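You operate a simulated robot arm through the tools that you are given. There is no shell and no other tool. Be economical: measure what you need, move in short steps, check, and stop when the job is done.

You run a simulated two-armed robot. Do the job below in one go: nothing can be reset, and whatever is moved stays where it is left.

## Task
Swap the white label roll for the yellow one and lock the catch.
Fine: the black catch; new roll on the label arm; lay the white one on the infeed shelf.

The check looks at the end state, three seconds after you hand in, the way a careful person would. Anything else that was tipped, shoved, dropped, spilled or broken makes it a failure.

## Robot
Two 6-joint arms with two-finger grippers on one trunk, on a base that drives. Base frame: it is fixed to the floor where the robot stands at the start and does not move with it; the origin is under the middle of the robot, x ahead of it, y to its left, z up; the surface under the hand at the start is at about z = 0.86. Units: m, rad, N and s.
The left shoulder is at the start at [0.03, 0.178, 0.913], the right one opposite. With the tool pointing down near the work surface each hand reaches from about 0.1 to 0.84 m from the robot's upright axis, wherever it stands, measured 20 degrees to its own side. Places, roughly: black catch [0.4, 0, 0.9]; infeed shelf [0.8, 0.7, 0.9]; label arm [0.3, 0, 0.9]; white dot thumbscrew [0.4, 0.5, 0.9]; white label roll (7x6x7 cm) [0.3, -0.1, 0.9]; white peg guide [0.5, 0.3, 0.9]; yellow dot thumbscrew [0.6, 0.5, 0.9]; yellow peg guide [0.6, 0.3, 0.9]. Payload 2.54 kg a hand.
Tool frame (each hand has its own): the origin (TCP) lies between the finger pads and is the grasp point; the fingertips stand 0.03 m ahead of it; z points along the fingers, y is the line along which they close. Largest opening 0.116 m; the body of the gripper starts 0.095 m behind the TCP.
Orientation is that of the tool frame in the base frame, as a unit quaternion [x, y, z, w]. With the fingers straight down and closing along the base's y, the tool's x points along the base's -x, its y along +y and its z along -z.

## Interface
- The arms move only by the tool apply_moves. It takes "left_increments", "right_increments" or both (then of equal length, played together; a hand with none holds still); each is one flat list of numbers, 7 for each row, row after row: the shift along the base's x, y, z in mm, then the turn, a rotation vector about the base's x, y, z in rad, then the opening in per cent of the stroke, from 0 (shut) to 100 (fully open). In form: [dx, dy, dz, rx, ry, rz, hand, dx, dy, dz, rx, ry, rz, hand, ...]. A call has 1 to 12 rows; each row is the pose to reach, as a shift and turn from the pose commanded when the call began. A row lasts 0.2 s, in which the tool goes at most 0.05 m and 0.15 rad; a call with a longer step from one row to the next is refused whole, and so is a gripper value outside its range. A pose out of reach is approached as far as the arm can. The call stops where the force on the tool passes 40 N (or 10 N more than at its start, if that is more) or the arm is blocked; 0.2 s more then pass. The fingers move at their own pace (about 0.153 m/s each) and stop on an object; they squeeze with about 26 N. The grip force told is the motor's: it shows also when the fingers shut on nothing. Time passes only in rows, and 0.2 s behind the last, so rows that repeat a pose let the fingers close. It gives the time, the measured TCP pose, the force on the tool (base axes), the opening and the grip force at its end, in the units of the frame above (readings bear some noise), with the torque about the TCP (base axes, N m) and any sound that the robot's microphone picked up.
- Cameras (640 x 400 px; columns grow to the right, rows downward): "scene" is now at [0.0363, 0.03, 1.627]; the picture's right is [0.41, -0.91, 0.00], its down [-0.74, -0.34, -0.58] and it looks along [0.53, 0.24, -0.82] (base axes); focal length 252 px, centre (320, 200). "left" rides on the left gripper at [0.069, 0.015, -0.122] in its tool frame; the picture's right is [-0.21, 0.98, 0.00], its down [-0.83, -0.18, -0.53] and it looks along [-0.52, -0.11, 0.85] (tool axes); focal length 251 px, centre (320, 200). "right" rides on the right gripper at [0.069, -0.015, -0.122] in its tool frame; the picture's right is [0.21, 0.98, 0.00], its down [-0.83, 0.18, -0.53] and it looks along [-0.52, 0.11, 0.85] (tool axes); focal length 251 px, centre (320, 200). There is no depth. A picture from a camera that has moved, and an enlarged one, comes with that camera's place and axes in the base frame and with its lens.
- grab_frame(camera): a new picture of that camera. It takes no simulated time.
- lift_body(by): slides the trunk up (or, below 0, down) by that many m; the arms and the scene camera ride with it, the base frame stays. It gives what a move gives, with no picture.
- roll_base(legs): drives the robot by 1 to 6 legs, each [ahead, left, turn to the left] in m, m and rad, along the robot's own axes; the way and the turn of a leg run together, so that a leg with both is an arc; at most 1.5 m and 3.142 rad a leg. The arms and the cameras ride along, it lands a little off, and it stops where it bumps. It gives what a move gives.
- head_to(pan, tilt): turns the head with the scene camera to pan (to the left, within 2.496 rad either way) and tilt (down, from -0.506 to 1.204), counted from straight ahead of the robot. It gives what a move gives.
- enlarge(camera, box): a new picture of the part [left, top, right, bottom] of that camera's present view, enlarged. It takes no simulated time.
- sign_off(): hands the job in; it is judged then, once.

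Go step by step. Nothing tells you exact positions but the pictures and the camera data: compare them with the known pose of the tool, close in by small moves and look again before you grip or let go. The budget is 120 turns and 88 pictures, counting those below and the enlarged ones. Unless the task says otherwise, let go and move clear before handing in, and close with one line.

The tools are called after "Emit:" as name(argument=value, ...) on one line, values as JSON. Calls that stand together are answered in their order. apply_moves: Moves the arms, as the interface text tells. Its arguments: {"type":"object","properties":{"left_increments":{"type":"array"},"right_increments":{"type":"array"}},"required":[]} The other tools are called the same way: lift_body (by) slides the trunk up or down; roll_base (legs) drives the base; head_to (pan, tilt) turns the head that bears the scene camera; grab_frame (camera) takes a picture; enlarge (camera, box) takes an enlarged picture of a part of a camera's view; sign_off () hands the job in.

At the start:

```text
time_s: 0.0
left_tcp_pos: [0.3777, 0.4046, 1.2461]
left_ee_rot: [0.0, 1.0, 0.001, 0.0]
left_contact_force: [-0.4, -0.2, -0.4]
left_torque: [0.01, -0.02, -0.02]
left_width: 0.116
left_gripper_force: 0.1
right_tcp_pos: [0.3605, 0.0518, 1.2117]
right_ee_rot: [0.0, 1.0, 0.0, 0.0]
right_contact_force: [0.0, -1.1, 0.0]
right_torque: [-0.03, 0.0, -0.01]
right_width: 0.1159
right_gripper_force: 0.1
trunk travel left (down, up): [-0.125, 0.415]
robot x, y, heading: [0.0002, -0.0016, -0.002]
head pan, tilt: [0.426, 0.953]
```

scene: 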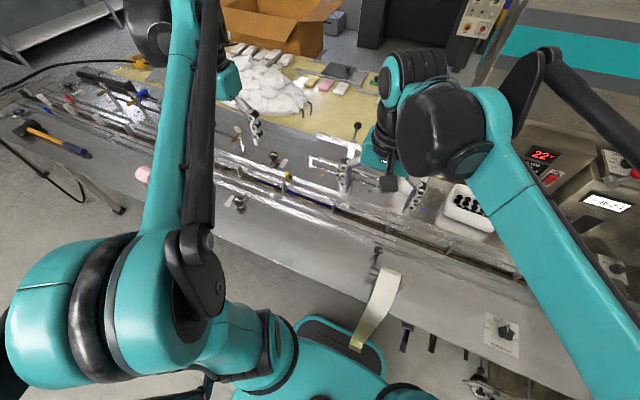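
right: 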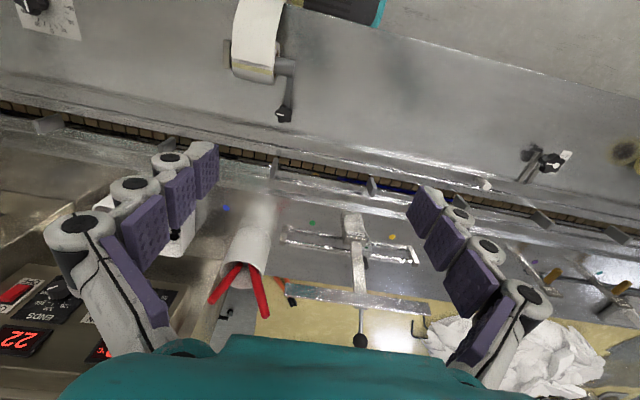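
left: 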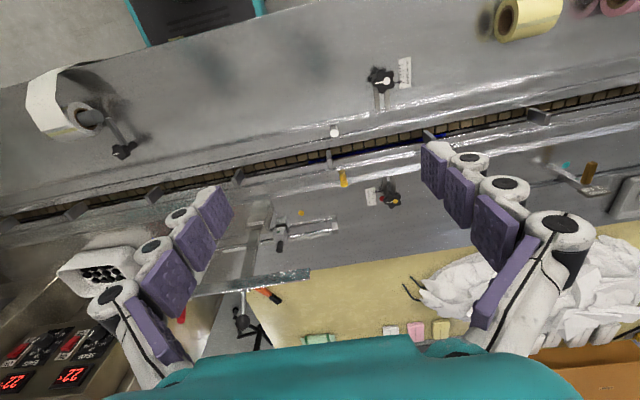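

I see the white roll on a short arm with a black-knobbed catch near the robot's front, and a yellow roll plus pink ones further left along the front ledge. I'll look closer before moving.

Emit:
enlarge(camera="left", box=[0, 40, 200, 180])

Emit:
enlarge(camera="right", box=[180, 0, 360, 140])

Emit:
head_to(pan=1.2, tilt=0.75)

Emit:
grab_frame(camera="scene")

```text
2.86 times, centred on (100, 110) of left
camera zoom: at [0.3091, 0.4174, 1.3667], right [0.21, 0.98, 0.0], down [0.83, -0.18, 0.53], along [0.52, -0.11, -0.85], focal length 718 px, centre (949, 457)
```

zoom: 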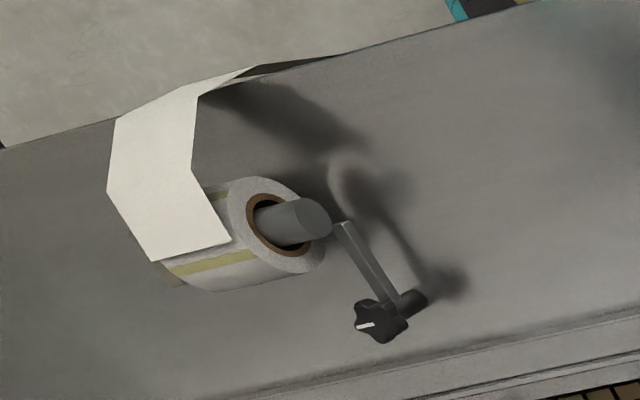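

```text
2.86 times, centred on (270, 70) of right
camera zoom: at [0.2917, 0.0369, 1.3344], right [-0.21, 0.98, 0.0], down [0.83, 0.18, 0.53], along [0.52, 0.11, -0.85], focal length 718 px, centre (463, 571)
```

zoom: 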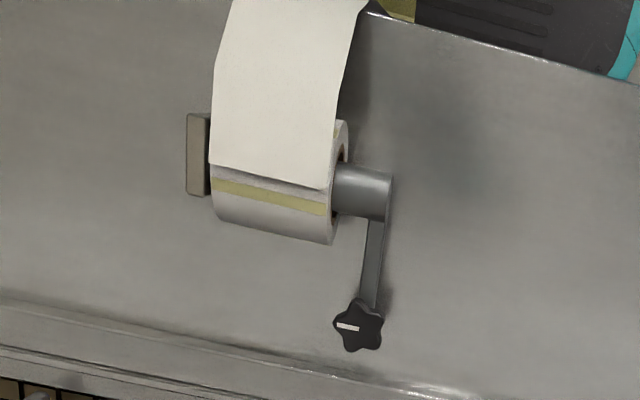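

```text
time_s: 1.1
left_tcp_pos: [0.3785, 0.4038, 1.2447]
left_ee_rot: [0.0, 1.0, 0.001, 0.001]
left_contact_force: [0.0, 0.8, 0.9]
left_torque: [-0.01, 0.0, 0.02]
left_width: 0.1162
left_gripper_force: 0.0
right_tcp_pos: [0.3598, 0.0518, 1.2117]
right_ee_rot: [0.0, 1.0, 0.0, 0.0]
right_contact_force: [-0.7, 0.7, 0.4]
right_torque: [0.0, 0.01, 0.01]
right_width: 0.1165
right_gripper_force: 0.1
trunk travel left (down, up): [-0.125, 0.415]
robot x, y, heading: [-0.0002, -0.0008, -0.002]
head pan, tilt: [1.201, 0.75]
```

```text
82 pictures are left
camera scene: at [0.0003, 0.0773, 1.6428], right [0.93, -0.36, 0.0], down [-0.25, -0.64, -0.73], along [0.26, 0.68, -0.68], focal length 252 px, centre (320, 200)
```

scene: 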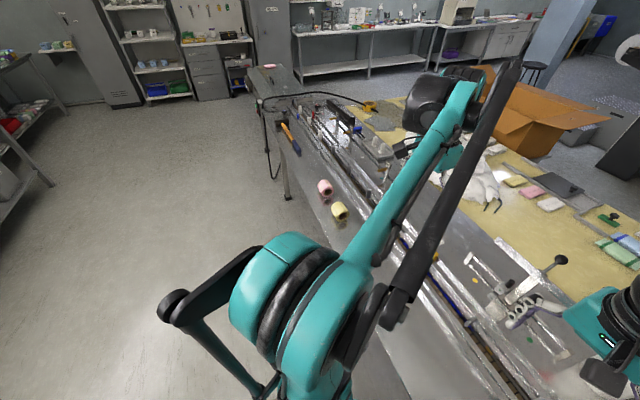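

The roll's spindle end seems to be near [0.333, 0.005, 0.913], the catch knob near [0.405, 0, 0.898], and the yellow roll near [0.34, 0.74, 0.89]. I'll bring the right camera closer and look at the shelf with the head.

Emit:
apply_moves(right_increments=[-22, -15, -40, 0, 0, 0, 100, -45, -32, -80, 0, 0, 0, 100, -68, -48, -120, 0, 0, 0, 100, -90, -65, -150, 0, 0, 0, 100])

Emit:
grab_frame(camera="right")

Emit:
head_to(pan=0.6, tilt=0.65)

Emit:
grab_frame(camera="scene")

```text
time_s: 2.1
left_tcp_pos: [0.3781, 0.4029, 1.2446]
left_ee_rot: [0.0, 1.0, 0.0, 0.001]
left_contact_force: [0.3, -0.9, -0.5]
left_torque: [-0.03, -0.01, 0.0]
left_width: 0.1161
left_gripper_force: 0.2
right_tcp_pos: [0.2698, -0.0136, 1.0624]
right_ee_rot: [0.0, 1.0, 0.0, 0.0]
right_contact_force: [-1.1, -1.0, 0.2]
right_torque: [-0.01, -0.02, -0.02]
right_width: 0.1159
right_gripper_force: 0.0
trunk travel left (down, up): [-0.125, 0.415]
robot x, y, heading: [-0.0031, -0.0002, -0.003]
head pan, tilt: [1.201, 0.75]
```

```text
81 pictures are left
camera right: at [0.2015, -0.0287, 1.1842], right [-0.21, 0.98, 0.0], down [0.83, 0.18, 0.53], along [0.52, 0.11, -0.85], focal length 251 px, centre (320, 200)
```

right: 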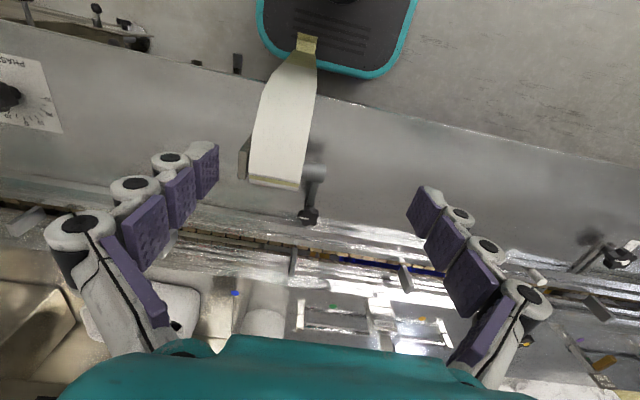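

```text
time_s: 3.1
left_tcp_pos: [0.3783, 0.4033, 1.2445]
left_ee_rot: [0.0, 1.0, 0.0, 0.001]
left_contact_force: [0.0, -0.6, -0.2]
left_torque: [0.01, 0.0, 0.02]
left_width: 0.1161
left_gripper_force: 0.0
right_tcp_pos: [0.2716, -0.0144, 1.0625]
right_ee_rot: [0.0, 1.0, 0.0, 0.0]
right_contact_force: [-0.2, 0.9, -0.7]
right_torque: [0.01, 0.01, 0.0]
right_width: 0.1159
right_gripper_force: 0.0
trunk travel left (down, up): [-0.125, 0.415]
robot x, y, heading: [0.001, -0.0005, -0.001]
head pan, tilt: [0.6, 0.649]
```

```text
80 pictures are left
camera scene: at [0.0419, 0.0493, 1.6514], right [0.57, -0.82, 0.0], down [-0.5, -0.34, -0.8], along [0.66, 0.45, -0.6], focal length 252 px, centre (320, 200)
```

scene: 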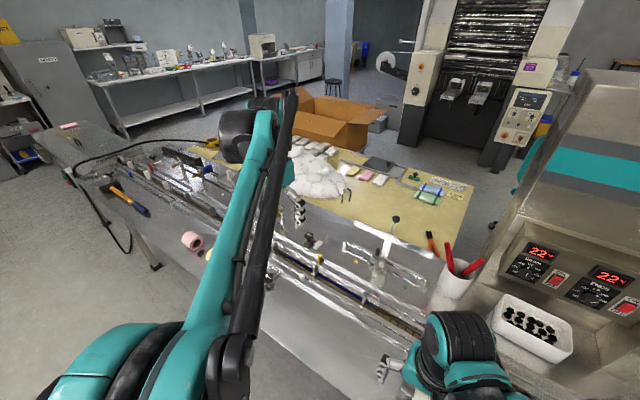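

The tan mat area with the crumpled film is about where the shelf should be; I need a better look later. Zooming in on the catch, then moving the left hand for a side view.

Emit:
enlarge(camera="right", box=[220, 110, 380, 240])

Emit:
apply_moves(left_increments=[0, -20, -30, 0, 0, -0.15, 100, 0, -40, -50, 0, 0, -0.3, 100, 0, -60, -70, 0, 0, -0.45, 100, 0, -80, -90, 0, 0, -0.6, 100, 0, -100, -110, 0, 0, -0.75, 100, 0, -120, -130, 0, 0, -0.9, 100, 0, -130, -150, 0, 0, -1.05, 100, 0, -140, -170, 0, 0, -1.2, 100, 0, -150, -180, 0, 0, -1.35, 100, 0, -160, -190, 0, 0, -1.5, 100])

Emit:
grab_frame(camera="left")

```text
3.08 times, centred on (300, 175) of right
camera zoom: at [0.2024, -0.0278, 1.1846], right [-0.21, 0.98, 0.0], down [0.83, 0.18, 0.53], along [0.52, 0.11, -0.85], focal length 774 px, centre (382, 277)
```

zoom: 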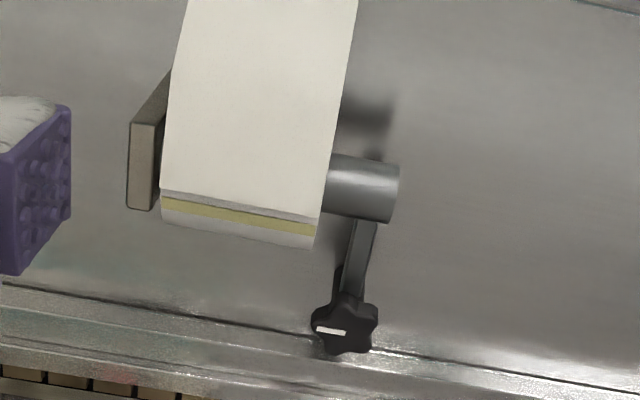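

```text
time_s: 5.3
left_tcp_pos: [0.3782, 0.2422, 1.0529]
left_ee_rot: [0.683, 0.731, 0.0, 0.001]
left_contact_force: [-0.1, 0.8, -0.1]
left_torque: [-0.02, 0.01, 0.0]
left_width: 0.1159
left_gripper_force: 0.2
right_tcp_pos: [0.2701, -0.013, 1.0616]
right_ee_rot: [0.0, 1.0, 0.0, 0.0]
right_contact_force: [0.0, 0.4, 0.7]
right_torque: [-0.01, -0.01, 0.03]
right_width: 0.1158
right_gripper_force: 0.0
trunk travel left (down, up): [-0.125, 0.415]
robot x, y, heading: [-0.0008, -0.003, 0.001]
head pan, tilt: [0.6, 0.649]
```

```text
78 pictures are left
camera left: at [0.3886, 0.3121, 1.176], right [0.99, -0.15, 0.0], down [-0.12, -0.84, 0.53], along [-0.08, -0.53, -0.85], focal length 251 px, centre (320, 200)
```

left: 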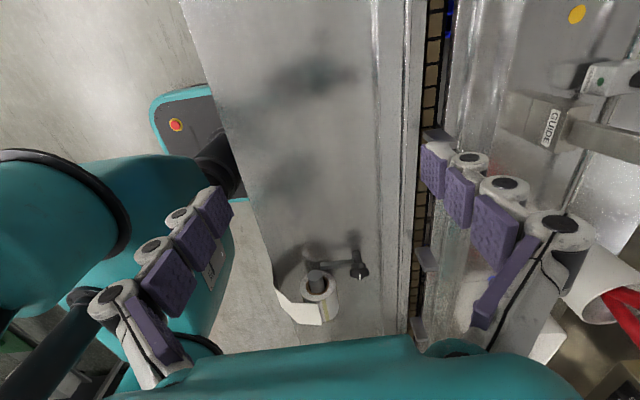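

Emit:
enlarge(camera="left", box=[270, 225, 390, 330])

```text
3.81 times, centred on (330, 278) of left
camera zoom: at [0.3886, 0.3121, 1.176], right [0.99, -0.15, 0.0], down [-0.12, -0.84, 0.53], along [-0.08, -0.53, -0.85], focal length 958 px, centre (282, -95)
```

zoom: 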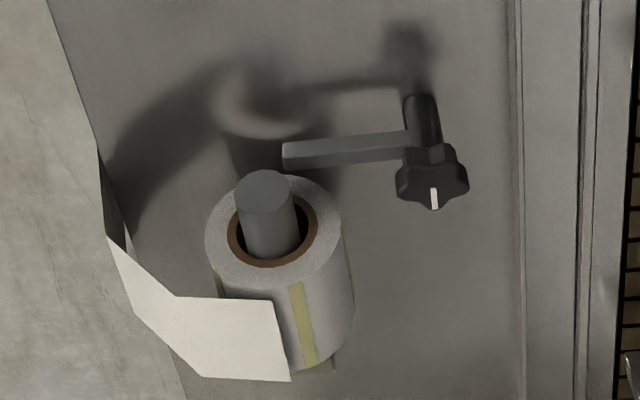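

The catch reads as a vertical post at about [0.405, −0.002] with a star knob on top (z≈0.90). Its lever points −x at z≈0.88, across the front of the roll; the roll's spindle runs along y with its axis near x 0.335, z 0.90. I'll bring the open right hand over the knob.

Emit:
apply_moves(right_increments=[45, 4, -5, 0, 0, 0, 70, 90, 8, -20, 0, 0, 0, 60, 134, 12, -50, 0, 0, 0, 50, 134, 12, -95, 0, 0, 0, 50])

Emit:
enlarge(camera="right", box=[180, 60, 460, 240])

Emit:
enlarge(camera="left", box=[250, 200, 450, 330])

```text
refused: row 3 steps farther than a row can; nothing moved
```

```text
2.22 times, centred on (320, 150) of right
camera zoom: at [0.2023, -0.0281, 1.1844], right [-0.21, 0.98, 0.0], down [0.83, 0.18, 0.53], along [0.52, 0.11, -0.85], focal length 559 px, centre (320, 311)
```

zoom: 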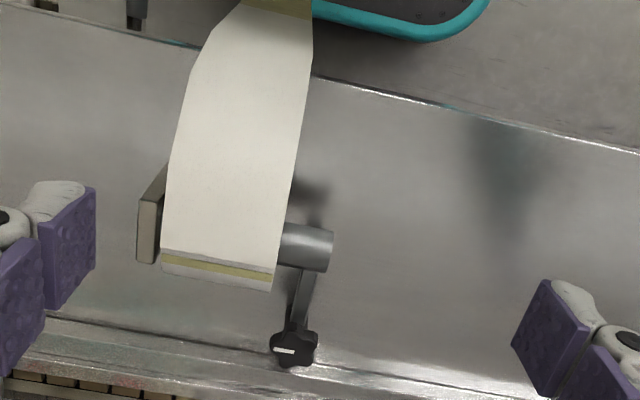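

```text
3.08 times, centred on (350, 265) of left
camera zoom: at [0.3886, 0.3121, 1.176], right [0.99, -0.15, 0.0], down [-0.12, -0.84, 0.53], along [-0.08, -0.53, -0.85], focal length 774 px, centre (228, 0)
```

zoom: 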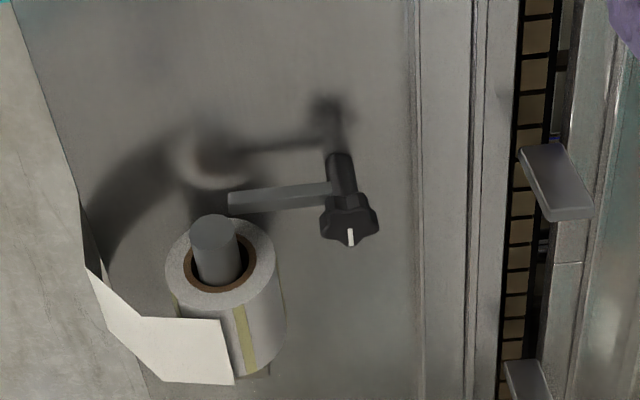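

Emit:
apply_moves(right_increments=[40, 4, -5, 0, 0, 0, 70, 80, 8, -15, 0, 0, 0, 60, 115, 12, -35, 0, 0, 0, 50, 134, 12, -65, 0, 0, 0, 50, 134, 12, -95, 0, 0, 0, 50, 134, 12, -95, 0, 0, 0, 50])

Emit:
grab_frame(camera="right")

Emit:
enlarge(camera="left", box=[250, 200, 450, 330])

```text
time_s: 6.7
left_tcp_pos: [0.3787, 0.243, 1.0544]
left_ee_rot: [0.681, 0.732, 0.0, 0.0]
left_contact_force: [0.4, 0.8, 0.4]
left_torque: [0.01, 0.02, 0.0]
left_width: 0.116
left_gripper_force: 0.0
right_tcp_pos: [0.4033, -0.001, 0.9678]
right_ee_rot: [0.0, 1.0, 0.0, 0.0]
right_contact_force: [0.0, 0.1, -0.4]
right_torque: [-0.02, 0.02, -0.01]
right_width: 0.058
right_gripper_force: 0.1
trunk travel left (down, up): [-0.125, 0.415]
robot x, y, heading: [-0.002, 0.0011, 0.0]
head pan, tilt: [0.6, 0.649]
```

```text
74 pictures are left
camera right: at [0.3359, -0.0165, 1.0889], right [-0.21, 0.98, 0.0], down [0.83, 0.18, 0.53], along [0.52, 0.11, -0.85], focal length 251 px, centre (320, 200)
```

right: 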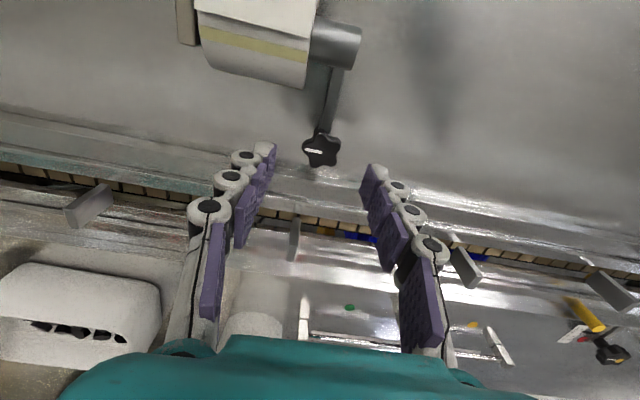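

```text
3.08 times, centred on (350, 265) of left
camera zoom: at [0.3881, 0.3123, 1.1764], right [0.99, -0.14, 0.0], down [-0.12, -0.84, 0.53], along [-0.08, -0.53, -0.85], focal length 774 px, centre (228, 0)
```

zoom: 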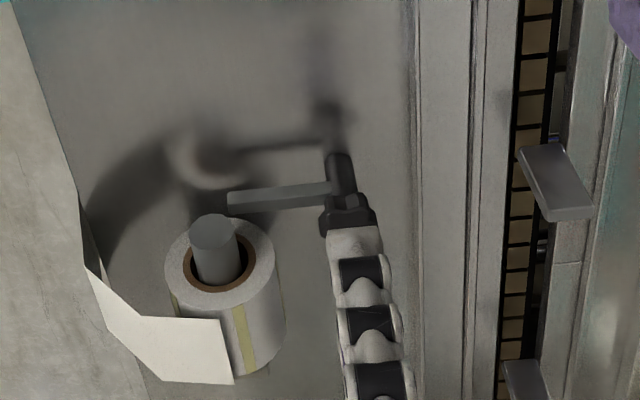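

The knob is between the fingers in both views, at [0.406, −0.001]. Lowering and gripping it.

Emit:
apply_moves(right_increments=[2, 0, -30, 0, 0, 0, 50, 2, 0, -60, 0, 0, 0, 50, 2, 0, -62, 0, 0, 0, 20, 2, 0, -62, 0, 0, 0, 0, 2, 0, -62, 0, 0, 0, 0])

Emit:
grab_frame(camera="right")

```text
time_s: 7.9
left_tcp_pos: [0.3792, 0.2456, 1.0543]
left_ee_rot: [0.682, 0.732, -0.001, 0.001]
left_contact_force: [0.6, 0.2, -0.1]
left_torque: [0.02, -0.02, -0.02]
left_width: 0.1163
left_gripper_force: 0.0
right_tcp_pos: [0.407, 0.0, 0.906]
right_ee_rot: [0.0, 1.0, 0.0, 0.001]
right_contact_force: [10.6, 9.9, 23.0]
right_torque: [0.12, -0.28, -0.04]
right_width: 0.0281
right_gripper_force: 45.5
trunk travel left (down, up): [-0.125, 0.415]
robot x, y, heading: [-0.0039, 0.0008, -0.0]
head pan, tilt: [0.6, 0.649]
```

```text
72 pictures are left
camera right: at [0.3386, -0.0149, 1.0277], right [-0.21, 0.98, 0.0], down [0.82, 0.18, 0.54], along [0.52, 0.11, -0.84], focal length 251 px, centre (320, 200)
```

right: 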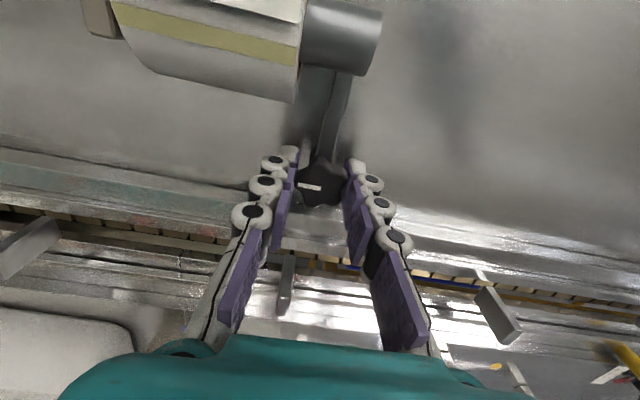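

The knob is gripped (28 mm). I'll turn it a little clockwise and check whether the lever follows.

Emit:
apply_moves(right_increments=[0, 0, 0, 0, 0, -0.12, 0, 0, 0, 0, 0, 0, -0.24, 0, 0, 0, 0, 0, 0, -0.36, 0, 0, 0, 0, 0, 0, -0.48, 0])

Emit:
enlarge(camera="left", box=[250, 200, 450, 330])

```text
time_s: 8.9
left_tcp_pos: [0.3786, 0.2439, 1.0537]
left_ee_rot: [0.682, 0.732, 0.0, 0.001]
left_contact_force: [-0.6, 0.5, 0.5]
left_torque: [0.01, 0.0, 0.0]
left_width: 0.1163
left_gripper_force: 0.1
right_tcp_pos: [0.4063, -0.0017, 0.9056]
right_ee_rot: [0.238, 0.971, 0.0, 0.001]
right_contact_force: [16.4, 8.4, 29.6]
right_torque: [0.13, -0.25, -0.05]
right_width: 0.0283
right_gripper_force: 45.2
trunk travel left (down, up): [-0.125, 0.415]
robot x, y, heading: [0.003, 0.0032, 0.002]
head pan, tilt: [0.6, 0.649]
```

```text
3.08 times, centred on (350, 265) of left
camera zoom: at [0.3885, 0.3132, 1.1761], right [0.99, -0.14, 0.0], down [-0.12, -0.84, 0.54], along [-0.08, -0.53, -0.84], focal length 774 px, centre (228, 0)
```

zoom: 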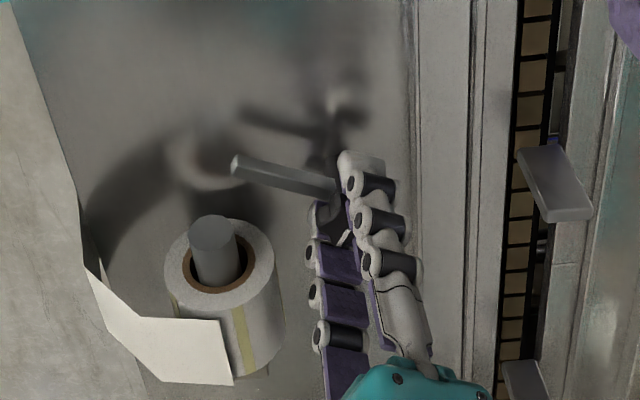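

The lever follows the knob. Continuing to about 90°.

Emit:
apply_moves(right_increments=[0, 0, 0, 0, 0, -0.13, 0, 0, 0, 0, 0, 0, -0.26, 0, 0, 0, 0, 0, 0, -0.39, 0, 0, 0, 0, 0, 0, -0.52, 0, 0, 0, 0, 0, 0, -0.65, 0, 0, 0, 0, 0, 0, -0.78, 0, 0, 0, 0, 0, 0, -0.91, 0, 0, 0, 0, 0, 0, -1.04, 0, 0, 0, 0, 0, 0, -1.1, 0])

Emit:
enlarge(camera="left", box=[250, 200, 450, 330])

```text
time_s: 10.9
left_tcp_pos: [0.3772, 0.2446, 1.0528]
left_ee_rot: [0.681, 0.732, 0.0, 0.001]
left_contact_force: [0.1, 0.7, -0.1]
left_torque: [0.01, -0.02, 0.01]
left_width: 0.1159
left_gripper_force: 0.1
right_tcp_pos: [0.4058, -0.0017, 0.9057]
right_ee_rot: [0.71, 0.704, 0.0, 0.0]
right_contact_force: [3.7, -4.3, 13.0]
right_torque: [-0.36, -0.13, 0.37]
right_width: 0.0283
right_gripper_force: 45.4
trunk travel left (down, up): [-0.125, 0.415]
robot x, y, heading: [0.0002, 0.0018, -0.002]
head pan, tilt: [0.6, 0.649]
```

```text
3.08 times, centred on (350, 265) of left
camera zoom: at [0.3879, 0.3121, 1.1764], right [0.99, -0.14, 0.0], down [-0.12, -0.84, 0.53], along [-0.08, -0.53, -0.85], focal length 774 px, centre (228, 0)
```

zoom: 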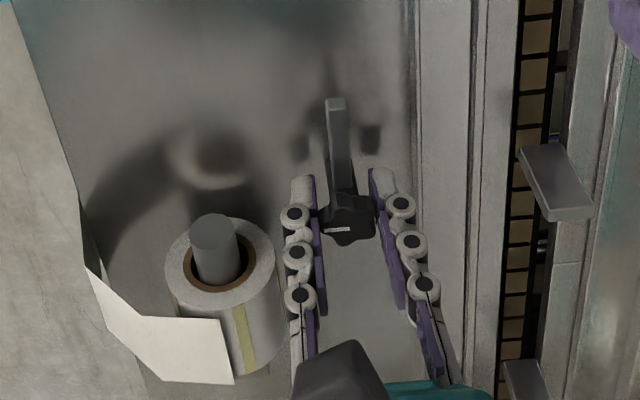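

The lever now points +y, clear of the roll's path. Opening slightly and lifting off.

Emit:
apply_moves(right_increments=[0, 0, 0, 0, 0, 0, 38, 0, 0, 0, 0, 0, 0, 38, 0, 0, 40, 0, 0, 0, 38, 0, 0, 80, 0, 0, 0, 38, 0, 0, 120, 0, 0, 0, 38, 0, 0, 160, 0, 0, 0, 38, -30, -30, 190, 0, 0, 0, 38, -60, -60, 210, 0, 0, 0.1, 38])

Emit:
enlarge(camera="left", box=[250, 200, 450, 330])

```text
refused: row 7 steps farther than a row can; nothing moved
```

```text
3.08 times, centred on (350, 265) of left
camera zoom: at [0.3879, 0.3121, 1.1764], right [0.99, -0.14, 0.0], down [-0.12, -0.84, 0.53], along [-0.08, -0.53, -0.85], focal length 774 px, centre (228, 0)
```

zoom: 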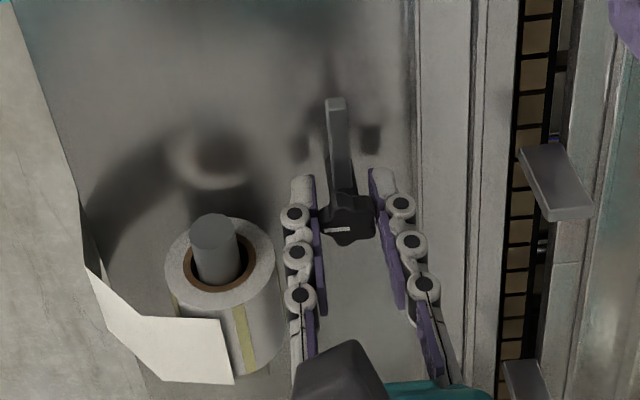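

Emit:
apply_moves(right_increments=[0, 0, 0, 0, 0, 0, 38, 0, 0, 0, 0, 0, 0, 38, 0, 0, 40, 0, 0, 0, 38, 0, 0, 80, 0, 0, 0, 38, 0, 0, 120, 0, 0, 0, 38, 0, 0, 160, 0, 0, 0, 38, 0, 0, 200, 0, 0, 0, 38, -25, -25, 220, 0, 0, 0.1, 38, -50, -50, 240, 0, 0, 0.2, 38, -50, -50, 240, 0, 0, 0.3, 38], left_increments=[0, 0, 15, 0, 0, 0.15, 100, 0, 30, 30, 0, 0, 0.3, 100, 0, 65, 45, 0, 0, 0.45, 100, 0, 100, 60, 0, 0, 0.6, 100, 0, 135, 75, 0, 0, 0.75, 100, 0, 170, 90, 0, 0, 0.9, 100, 0, 210, 105, 0, 0, 1.05, 100, 0, 250, 120, 0, 0, 1.2, 100, 0, 290, 135, 0, 0, 1.35, 100, 0, 330, 150, 0, 0, 1.5, 100])

Emit:
grab_frame(camera="left")

Emit:
grab_frame(camera="scene")

```text
time_s: 13.1
left_tcp_pos: [0.3793, 0.5758, 1.2035]
left_ee_rot: [-0.002, 1.0, -0.001, -0.001]
left_contact_force: [-0.1, -0.1, -0.7]
left_torque: [-0.03, 0.01, -0.01]
left_width: 0.1156
left_gripper_force: 0.0
right_tcp_pos: [0.3568, -0.0496, 1.145]
right_ee_rot: [0.597, 0.802, -0.001, 0.0]
right_contact_force: [0.4, 0.8, -0.4]
right_torque: [0.0, 0.05, -0.02]
right_width: 0.044
right_gripper_force: 0.0
trunk travel left (down, up): [-0.125, 0.415]
robot x, y, heading: [-0.0014, 0.0003, -0.002]
head pan, tilt: [0.6, 0.649]
```

```text
68 pictures are left
camera left: at [0.3096, 0.5899, 1.3253], right [0.21, 0.98, 0.0], down [0.83, -0.18, 0.53], along [0.52, -0.11, -0.85], focal length 251 px, centre (320, 200)
```

left: 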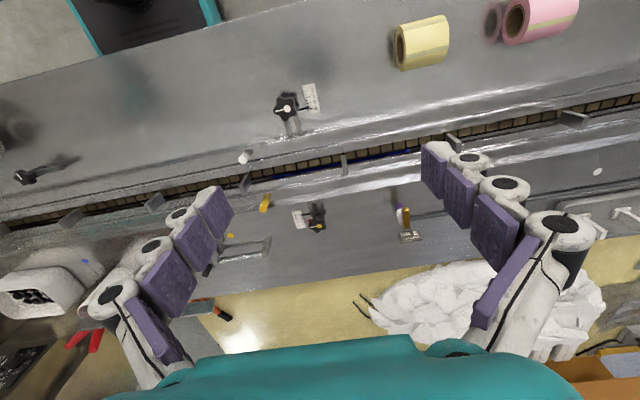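

```text
67 pictures are left
camera scene: at [0.0431, 0.0512, 1.6513], right [0.56, -0.83, 0.0], down [-0.5, -0.34, -0.8], along [0.66, 0.45, -0.61], focal length 252 px, centre (320, 200)
```

scene: 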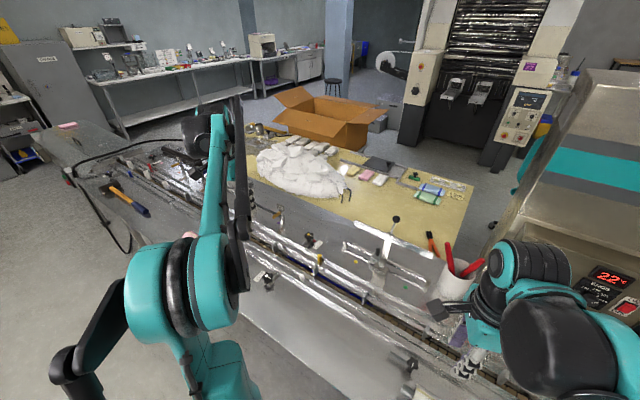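

The lever is open. Now I need to identify the infeed shelf near [0.8, 0.7].

Emit:
enlarge(camera="left", box=[220, 170, 480, 340])

Emit:
enlarge(camera="scene", box=[90, 100, 330, 250])

Emit:
enlarge(camera="scene", box=[260, 100, 480, 250])

```text
2.35 times, centred on (350, 255) of left
camera zoom: at [0.3096, 0.5899, 1.3253], right [0.21, 0.98, 0.0], down [0.83, -0.18, 0.53], along [0.52, -0.11, -0.85], focal length 592 px, centre (249, 71)
```

zoom: 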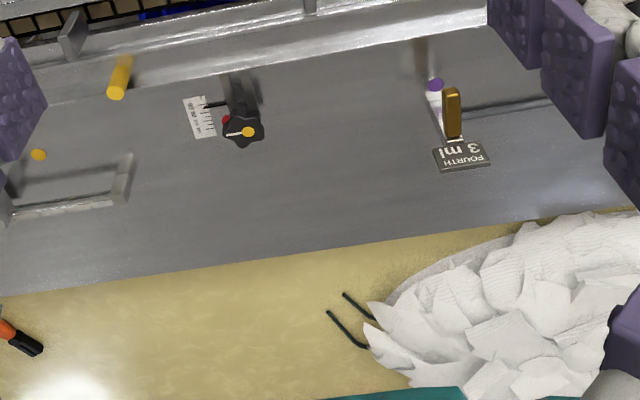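

```text
2.67 times, centred on (210, 175) of scene
camera zoom: at [0.0431, 0.0512, 1.6513], right [0.56, -0.83, 0.0], down [-0.5, -0.34, -0.8], along [0.66, 0.45, -0.61], focal length 673 px, centre (613, 267)
```

zoom: 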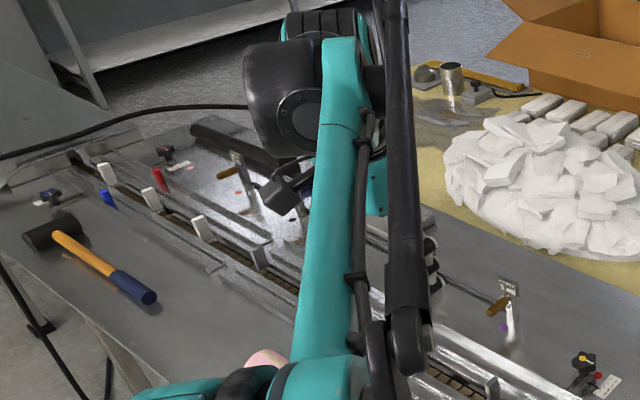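

```text
2.67 times, centred on (370, 175) of scene
camera zoom: at [0.0431, 0.0512, 1.6513], right [0.56, -0.83, 0.0], down [-0.5, -0.34, -0.8], along [0.66, 0.45, -0.61], focal length 673 px, centre (187, 267)
```

zoom: 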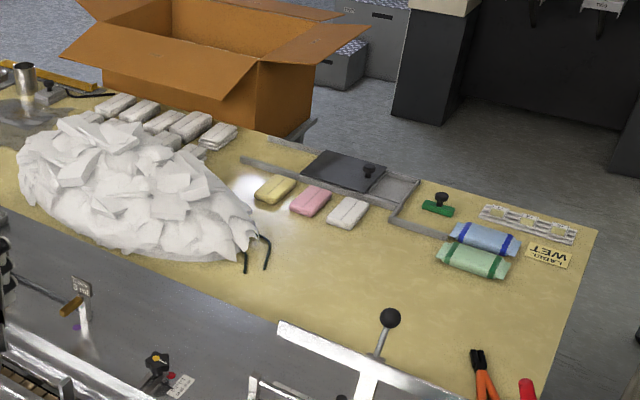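

The tan area appears lower (z≈0.79) than the grey bed, so I can't yet tell which is the "infeed shelf". I'll drive left, where I need to be anyway, and look from there.

Emit:
roll_base(legs=[[0, 0.4, 0]])

Emit:
head_to(pan=0.1, tilt=0.75)

Emit:
grab_frame(camera="scene")

```text
time_s: 15.6
left_tcp_pos: [0.3799, 0.9712, 1.2035]
left_ee_rot: [0.001, 1.0, 0.001, 0.001]
left_contact_force: [-0.5, 0.4, -0.3]
left_torque: [-0.04, -0.01, 0.01]
left_width: 0.116
left_gripper_force: 0.1
right_tcp_pos: [0.3567, 0.3462, 1.1446]
right_ee_rot: [0.598, 0.801, 0.0, 0.0]
right_contact_force: [0.3, 0.8, -0.8]
right_torque: [-0.03, 0.0, -0.03]
right_width: 0.0441
right_gripper_force: 0.2
trunk travel left (down, up): [-0.125, 0.415]
robot x, y, heading: [-0.0014, 0.3933, -0.0]
head pan, tilt: [0.6, 0.649]
```

```text
time_s: 16.5
left_tcp_pos: [0.378, 0.9707, 1.2037]
left_ee_rot: [0.001, 1.0, 0.0, 0.001]
left_contact_force: [0.6, -0.2, 0.2]
left_torque: [0.02, 0.01, 0.01]
left_width: 0.1154
left_gripper_force: 0.0
right_tcp_pos: [0.3558, 0.3457, 1.1445]
right_ee_rot: [0.598, 0.801, 0.0, 0.0]
right_contact_force: [0.4, -0.2, 0.5]
right_torque: [-0.03, -0.02, -0.01]
right_width: 0.044
right_gripper_force: 0.1
trunk travel left (down, up): [-0.125, 0.415]
robot x, y, heading: [-0.0024, 0.4018, -0.007]
head pan, tilt: [0.099, 0.75]
```

```text
63 pictures are left
camera scene: at [0.0533, 0.4056, 1.6429], right [0.1, -1.0, 0.0], down [-0.68, -0.07, -0.73], along [0.73, 0.07, -0.68], focal length 252 px, centre (320, 200)
```

scene: 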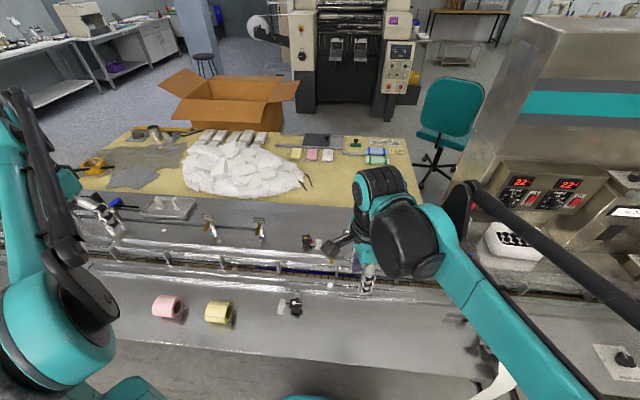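

Emit:
enlarge(camera="scene", box=[70, 120, 350, 280])

Emit:
enlarge(camera="left", box=[0, 150, 640, 400])

```text
2.29 times, centred on (210, 200) of scene
camera zoom: at [0.0533, 0.4056, 1.6429], right [0.1, -1.0, 0.0], down [-0.68, -0.07, -0.73], along [0.73, 0.07, -0.68], focal length 577 px, centre (571, 200)
```

zoom: 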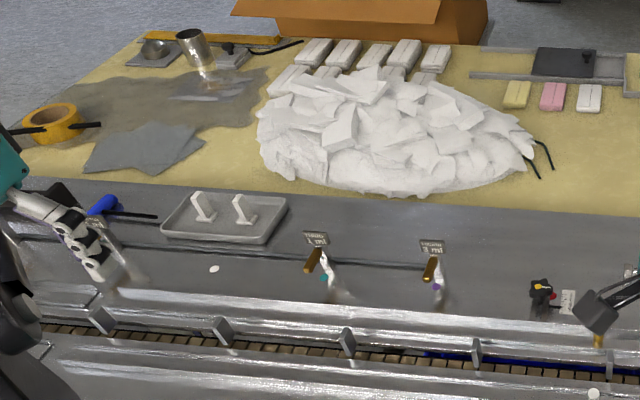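

```text
1.00 times, centred on (320, 275) of left (not enlarged: the box is as wide or as high as the picture)
camera zoom: at [0.3105, 0.9844, 1.3262], right [0.22, 0.98, 0.0], down [0.82, -0.18, 0.53], along [0.52, -0.11, -0.85], focal length 251 px, centre (320, 125)
```

zoom: 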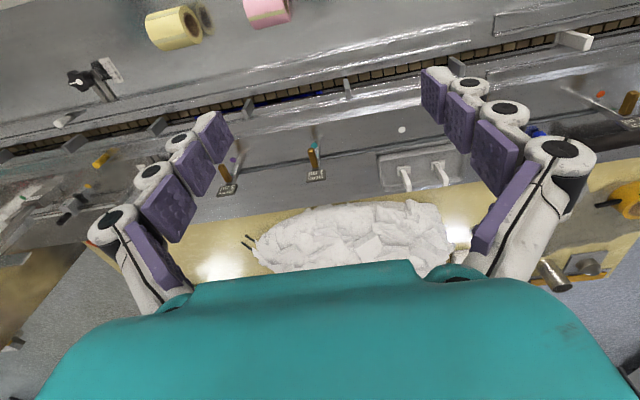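

The region around [0.8, 0.7] is either grey bed or the front of the tan area. I'll bring the left camera over it to see whether there is a step.

Emit:
apply_moves(left_increments=[25, -27, 0, 0, 0, 0, 100, 50, -54, 0, 0, 0, 0, 100, 75, -81, 0, 0, 0, 0, 100, 100, -108, 0, 0, 0, 0, 100, 125, -135, 0, 0, 0, 0, 100, 150, -162, 0, 0, 0, 0, 100, 175, -189, 0, 0, 0, 0, 100, 200, -216, 0, 0, 0, 0, 100, 225, -243, 0, 0, 0, 0, 100, 250, -270, 0, 0, 0, 0, 100])

Emit:
grab_frame(camera="left")

```text
time_s: 18.7
left_tcp_pos: [0.6294, 0.6995, 1.2039]
left_ee_rot: [0.001, 1.0, 0.001, 0.0]
left_contact_force: [0.5, -0.8, -0.8]
left_torque: [0.03, 0.06, -0.01]
left_width: 0.116
left_gripper_force: 0.0
right_tcp_pos: [0.3585, 0.3438, 1.1453]
right_ee_rot: [0.598, 0.802, 0.0, -0.001]
right_contact_force: [0.2, -0.5, -0.3]
right_torque: [-0.01, -0.01, 0.0]
right_width: 0.044
right_gripper_force: 0.0
trunk travel left (down, up): [-0.125, 0.415]
robot x, y, heading: [0.0017, 0.3994, -0.011]
head pan, tilt: [0.099, 0.75]
```

```text
60 pictures are left
camera left: at [0.5599, 0.7128, 1.3248], right [0.22, 0.98, 0.0], down [0.83, -0.18, 0.53], along [0.52, -0.11, -0.85], focal length 251 px, centre (320, 200)
```

left: 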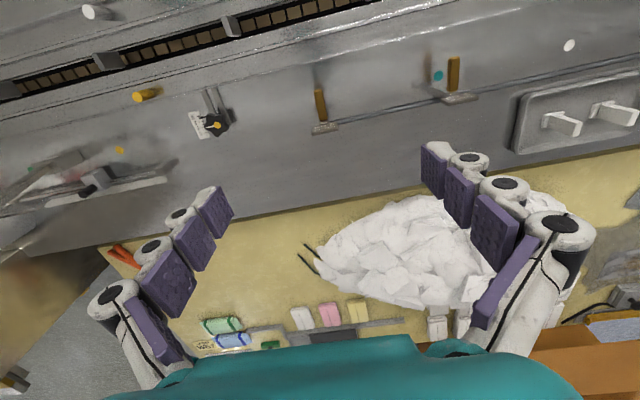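

There is a step: the grey bed strip (z≈0.855, out to x≈0.865) includes [0.8, 0.7], and the tan table beyond is lower. So the infeed shelf is the bare grey strip around [0.79, 0.68]. The white roll has a paper tail on its −x side, so I'll take it with the right hand pointing −y and tilted down, starting by turning the wrist.

Emit:
apply_moves(right_increments=[0, 0, 0, 0, 0, 0.15, 60, 0, 0, 0, 0, 0, 0.3, 60, 0, 0, 0, 0, 0, 0.45, 60, 0, 0, 0, 0, 0, 0.6, 60, 0, 0, 0, 0, 0, 0.75, 60, 0, 0, 0, 0, 0, 0.9, 60, 0, 0, 0, 0, 0, 1.05, 60, 0, 0, 0, 0, 0, 1.2, 60, 0, 0, 0, 0, 0, 1.35, 60, 0, 0, 0, 0, 0, 1.5, 60, 0, 0, 0, 0, 0, 1.65, 60, 0, 0, 0, 0, 0, 1.8, 60])

Emit:
apply_moves(right_increments=[0, 0, 0, 0, 0, 0.15, 69, 0, 0, 0, 0, 0, 0.3, 69, 0, 0, 0, 0, 0, 0.45, 69, 0, 0, 0, 0, 0, 0.6, 69, 0, 0, 0, 0, 0, 0.75, 69, 0, 0, 0, 0, 0, 0.9, 69, 0, 0, 0, 0, 0, 1.04, 69])

```text
time_s: 21.3
left_tcp_pos: [0.6276, 0.7001, 1.2033]
left_ee_rot: [0.001, 1.0, 0.001, 0.0]
left_contact_force: [-0.1, -0.7, -0.8]
left_torque: [-0.01, 0.0, -0.01]
left_width: 0.1159
left_gripper_force: 0.1
right_tcp_pos: [0.3577, 0.3455, 1.1444]
right_ee_rot: [-0.258, 0.966, 0.0, 0.0]
right_contact_force: [0.4, -0.3, 0.4]
right_torque: [-0.04, 0.03, 0.0]
right_width: 0.0695
right_gripper_force: 0.1
trunk travel left (down, up): [-0.125, 0.415]
robot x, y, heading: [-0.0016, 0.3962, -0.002]
head pan, tilt: [0.099, 0.75]
```

```text
time_s: 22.9
left_tcp_pos: [0.6277, 0.6999, 1.2035]
left_ee_rot: [0.001, 1.0, 0.001, 0.001]
left_contact_force: [0.3, -0.5, 0.0]
left_torque: [0.0, -0.02, 0.0]
left_width: 0.1158
left_gripper_force: 0.0
right_tcp_pos: [0.3563, 0.3458, 1.1438]
right_ee_rot: [-0.703, 0.711, 0.0, 0.0]
right_contact_force: [-0.3, 0.2, 0.2]
right_torque: [0.0, 0.04, -0.01]
right_width: 0.0801
right_gripper_force: 0.0
trunk travel left (down, up): [-0.125, 0.415]
robot x, y, heading: [0.0019, 0.3994, -0.005]
head pan, tilt: [0.099, 0.75]
```

Yaw done. Now tilting the fingers towards −y (65°) while approaching slightly.

Emit:
apply_moves(right_increments=[-3, -20, 0, -0.14, 0, 0, 69, -6, -40, 0, -0.28, 0, 0, 69, -9, -60, 0, -0.42, 0, 0, 69, -12, -80, 0, -0.56, 0, 0, 69, -15, -100, -20, -0.7, 0, 0, 69, -18, -120, -40, -0.84, 0, 0, 69, -21, -140, -60, -0.98, 0, 0, 69, -21, -150, -80, -1.13, 0, 0, 69])

Emit:
grab_frame(camera="right")

```text
time_s: 24.7
left_tcp_pos: [0.6289, 0.7008, 1.2024]
left_ee_rot: [0.001, 1.0, 0.001, 0.0]
left_contact_force: [0.4, 0.2, -1.1]
left_torque: [0.01, 0.06, -0.03]
left_width: 0.1161
left_gripper_force: 0.0
right_tcp_pos: [0.3514, 0.1697, 1.0642]
right_ee_rot: [-0.594, 0.601, -0.381, -0.375]
right_contact_force: [-0.9, 0.1, 0.2]
right_torque: [0.02, -0.02, -0.08]
right_width: 0.0799
right_gripper_force: 0.2
right hand out of reach, approached as far as the arm can: row 7, 8
trunk travel left (down, up): [-0.125, 0.415]
robot x, y, heading: [0.0031, 0.396, 0.002]
head pan, tilt: [0.099, 0.75]
```

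```text
59 pictures are left
camera right: at [0.3661, 0.2506, 1.1794], right [-0.98, -0.09, 0.18], down [-0.17, 0.84, -0.52], along [-0.11, -0.54, -0.83], focal length 251 px, centre (320, 200)
```

right: 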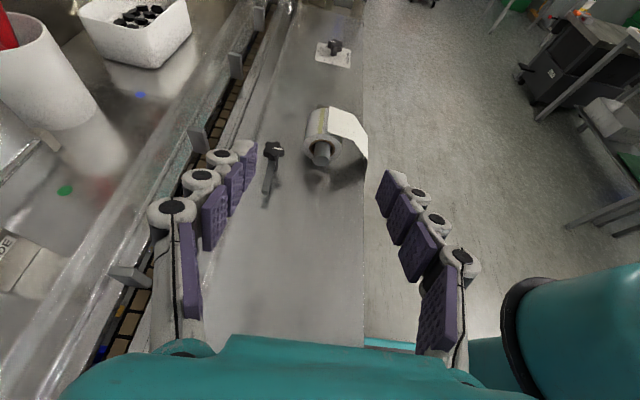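

The tilt was reached with a good view of the roll; the arm is a bit folded but moving −y should free it. Approaching while rolling the hand so the −x finger sits lower, under the tail.

Emit:
apply_moves(right_increments=[0, -35, -10, 0, -0.1, 0, 69, 0, -70, -20, 0, -0.2, 0, 69, 0, -90, -45, 0, -0.3, 0, 69, 0, -100, -80, 0, -0.35, 0, 69])

Emit:
grab_frame(camera="right")

```text
time_s: 25.7
left_tcp_pos: [0.6278, 0.6995, 1.2022]
left_ee_rot: [0.001, 1.0, 0.0, 0.0]
left_contact_force: [0.5, -0.4, 0.6]
left_torque: [0.04, 0.01, -0.01]
left_width: 0.1161
left_gripper_force: 0.0
right_tcp_pos: [0.3532, 0.0703, 0.9924]
right_ee_rot: [-0.518, 0.657, -0.479, -0.265]
right_contact_force: [0.4, -0.4, 0.1]
right_torque: [-0.03, -0.01, 0.0]
right_width: 0.0798
right_gripper_force: 0.1
right hand out of reach, approached as far as the arm can: row 4
trunk travel left (down, up): [-0.125, 0.415]
robot x, y, heading: [0.0004, 0.3983, 0.0]
head pan, tilt: [0.099, 0.75]
```

```text
58 pictures are left
camera right: at [0.3285, 0.1508, 1.1055], right [-0.98, -0.09, -0.16], down [0.02, 0.84, -0.55], along [0.18, -0.54, -0.82], focal length 251 px, centre (320, 200)
```

right: 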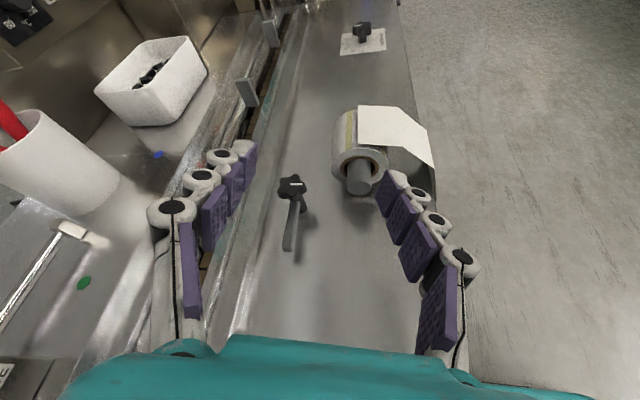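

The arm seems too folded near the shoulder, so I'll drive 0.15 m further left and reach back.

Emit:
roll_base(legs=[[0, 0.15, 0]])

Emit:
apply_moves(right_increments=[-5, -40, 0, 0, 0, 0, 69, -10, -80, -10, 0, 0, 0, 69, -15, -115, -20, 0, 0, 0, 69, -18, -145, -40, 0, 0, 0, 69])

Emit:
grab_frame(camera="right")

```text
time_s: 27.1
left_tcp_pos: [0.6273, 0.8508, 1.2024]
left_ee_rot: [0.001, 1.0, 0.0, 0.001]
left_contact_force: [0.5, 0.8, 0.0]
left_torque: [-0.04, 0.0, 0.0]
left_width: 0.1158
left_gripper_force: 0.0
right_tcp_pos: [0.3522, 0.2226, 0.9934]
right_ee_rot: [-0.519, 0.656, -0.479, -0.267]
right_contact_force: [0.0, 0.8, 0.1]
right_torque: [-0.03, -0.03, -0.03]
right_width: 0.0802
right_gripper_force: 0.0
trunk travel left (down, up): [-0.125, 0.415]
robot x, y, heading: [0.0033, 0.545, -0.0]
head pan, tilt: [0.099, 0.75]
```

```text
time_s: 28.1
left_tcp_pos: [0.6272, 0.8508, 1.2034]
left_ee_rot: [0.001, 1.0, 0.002, 0.0]
left_contact_force: [0.8, -0.2, -0.4]
left_torque: [-0.01, 0.04, 0.0]
left_width: 0.1156
left_gripper_force: 0.1
right_tcp_pos: [0.3498, 0.0711, 0.9921]
right_ee_rot: [-0.519, 0.659, -0.476, -0.265]
right_contact_force: [0.6, -0.4, -0.4]
right_torque: [-0.01, -0.03, -0.06]
right_width: 0.0801
right_gripper_force: 0.2
right hand out of reach, approached as far as the arm can: row 1, 2, 3, 4
trunk travel left (down, up): [-0.125, 0.415]
robot x, y, heading: [0.0007, 0.5475, -0.001]
head pan, tilt: [0.099, 0.75]
```

```text
57 pictures are left
camera right: at [0.3258, 0.1517, 1.1056], right [-0.98, -0.08, -0.16], down [0.02, 0.84, -0.54], along [0.18, -0.54, -0.82], focal length 251 px, centre (320, 200)
```

right: 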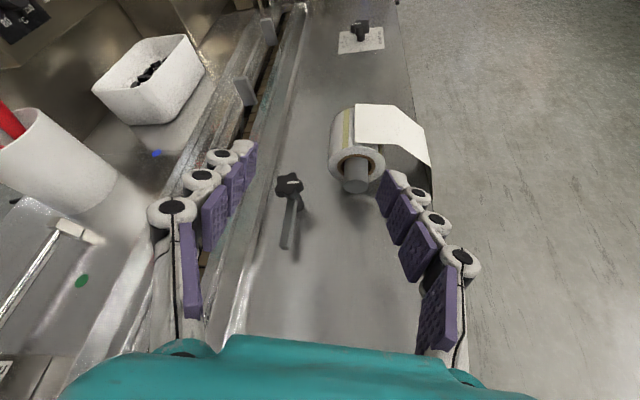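

The y motion works but z won't go lower with the shoulder at this height. Lowering the trunk 7 cm carries the hand down.

Emit:
lift_body(by=-0.06)

Emit:
grab_frame(camera="right")

Emit:
grab_frame(camera="scene")

```text
time_s: 29.1
left_tcp_pos: [0.6271, 0.8505, 1.1425]
left_ee_rot: [0.001, 1.0, 0.002, 0.002]
left_contact_force: [-0.3, -0.3, -0.2]
left_torque: [0.01, 0.02, -0.02]
left_width: 0.1161
left_gripper_force: 0.1
right_tcp_pos: [0.3494, 0.0724, 0.932]
right_ee_rot: [-0.518, 0.659, -0.477, -0.265]
right_contact_force: [1.4, -1.2, 0.6]
right_torque: [0.02, 0.01, 0.0]
right_width: 0.0798
right_gripper_force: 0.0
trunk travel left (down, up): [-0.065, 0.475]
robot x, y, heading: [0.0008, 0.5472, 0.0]
head pan, tilt: [0.099, 0.75]
```

```text
56 pictures are left
camera right: at [0.3249, 0.1527, 1.0462], right [-0.98, -0.08, -0.16], down [0.02, 0.84, -0.54], along [0.18, -0.54, -0.82], focal length 251 px, centre (320, 200)
```

right: 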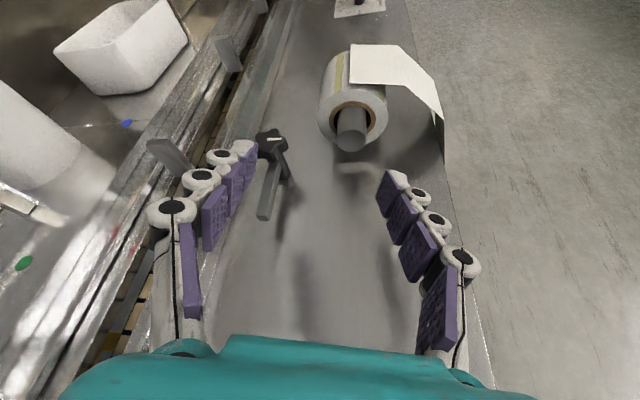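

```text
55 pictures are left
camera scene: at [0.0533, 0.5561, 1.583], right [0.1, -1.0, 0.0], down [-0.68, -0.07, -0.73], along [0.73, 0.07, -0.68], focal length 252 px, centre (320, 200)
```

scene: 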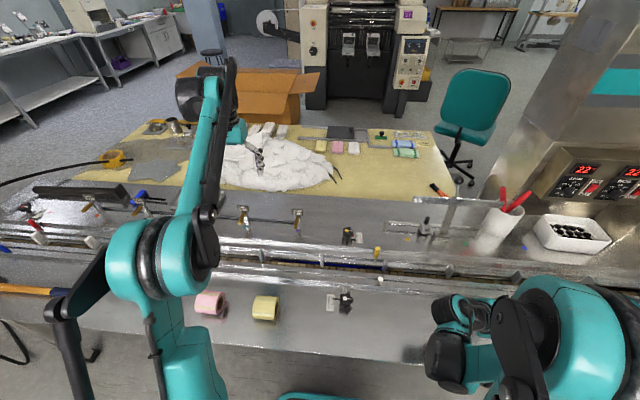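

The roll's face centre computes to about [0.335, −0.022, 0.905]. Lining up in x and z before sliding over it.

Emit:
apply_moves(right_increments=[-7, -10, -10, 0, 0, 0, 69, -14, -20, -20, 0, 0, 0, 69, -15, -30, -22, 0, 0, 0, 69])

Emit:
grab_frame(camera="right")

```text
time_s: 29.9
left_tcp_pos: [0.6277, 0.8493, 1.144]
left_ee_rot: [0.001, 1.0, 0.001, 0.001]
left_contact_force: [-0.1, -0.7, 0.8]
left_torque: [0.01, 0.01, 0.0]
left_width: 0.1159
left_gripper_force: 0.1
right_tcp_pos: [0.3415, 0.0384, 0.9316]
right_ee_rot: [-0.519, 0.66, -0.475, -0.264]
right_contact_force: [0.1, -0.6, 0.0]
right_torque: [0.04, 0.01, 0.0]
right_width: 0.0801
right_gripper_force: 0.1
right hand out of reach, approached as far as the arm can: row 1, 2, 3
trunk travel left (down, up): [-0.065, 0.475]
robot x, y, heading: [0.0029, 0.548, -0.006]
head pan, tilt: [0.099, 0.75]
```

```text
54 pictures are left
camera right: at [0.3172, 0.119, 1.0445], right [-0.98, -0.08, -0.16], down [0.02, 0.84, -0.54], along [0.18, -0.54, -0.82], focal length 251 px, centre (320, 200)
```

right: 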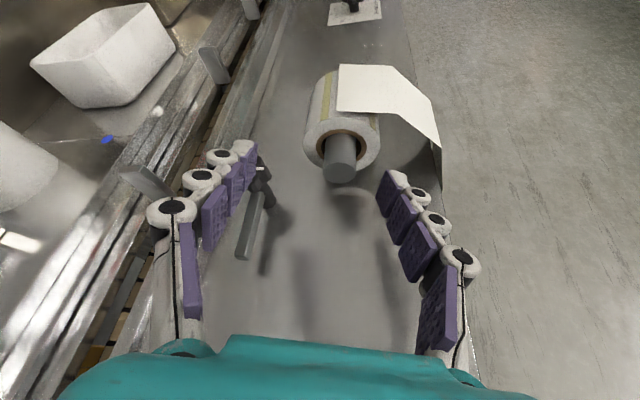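

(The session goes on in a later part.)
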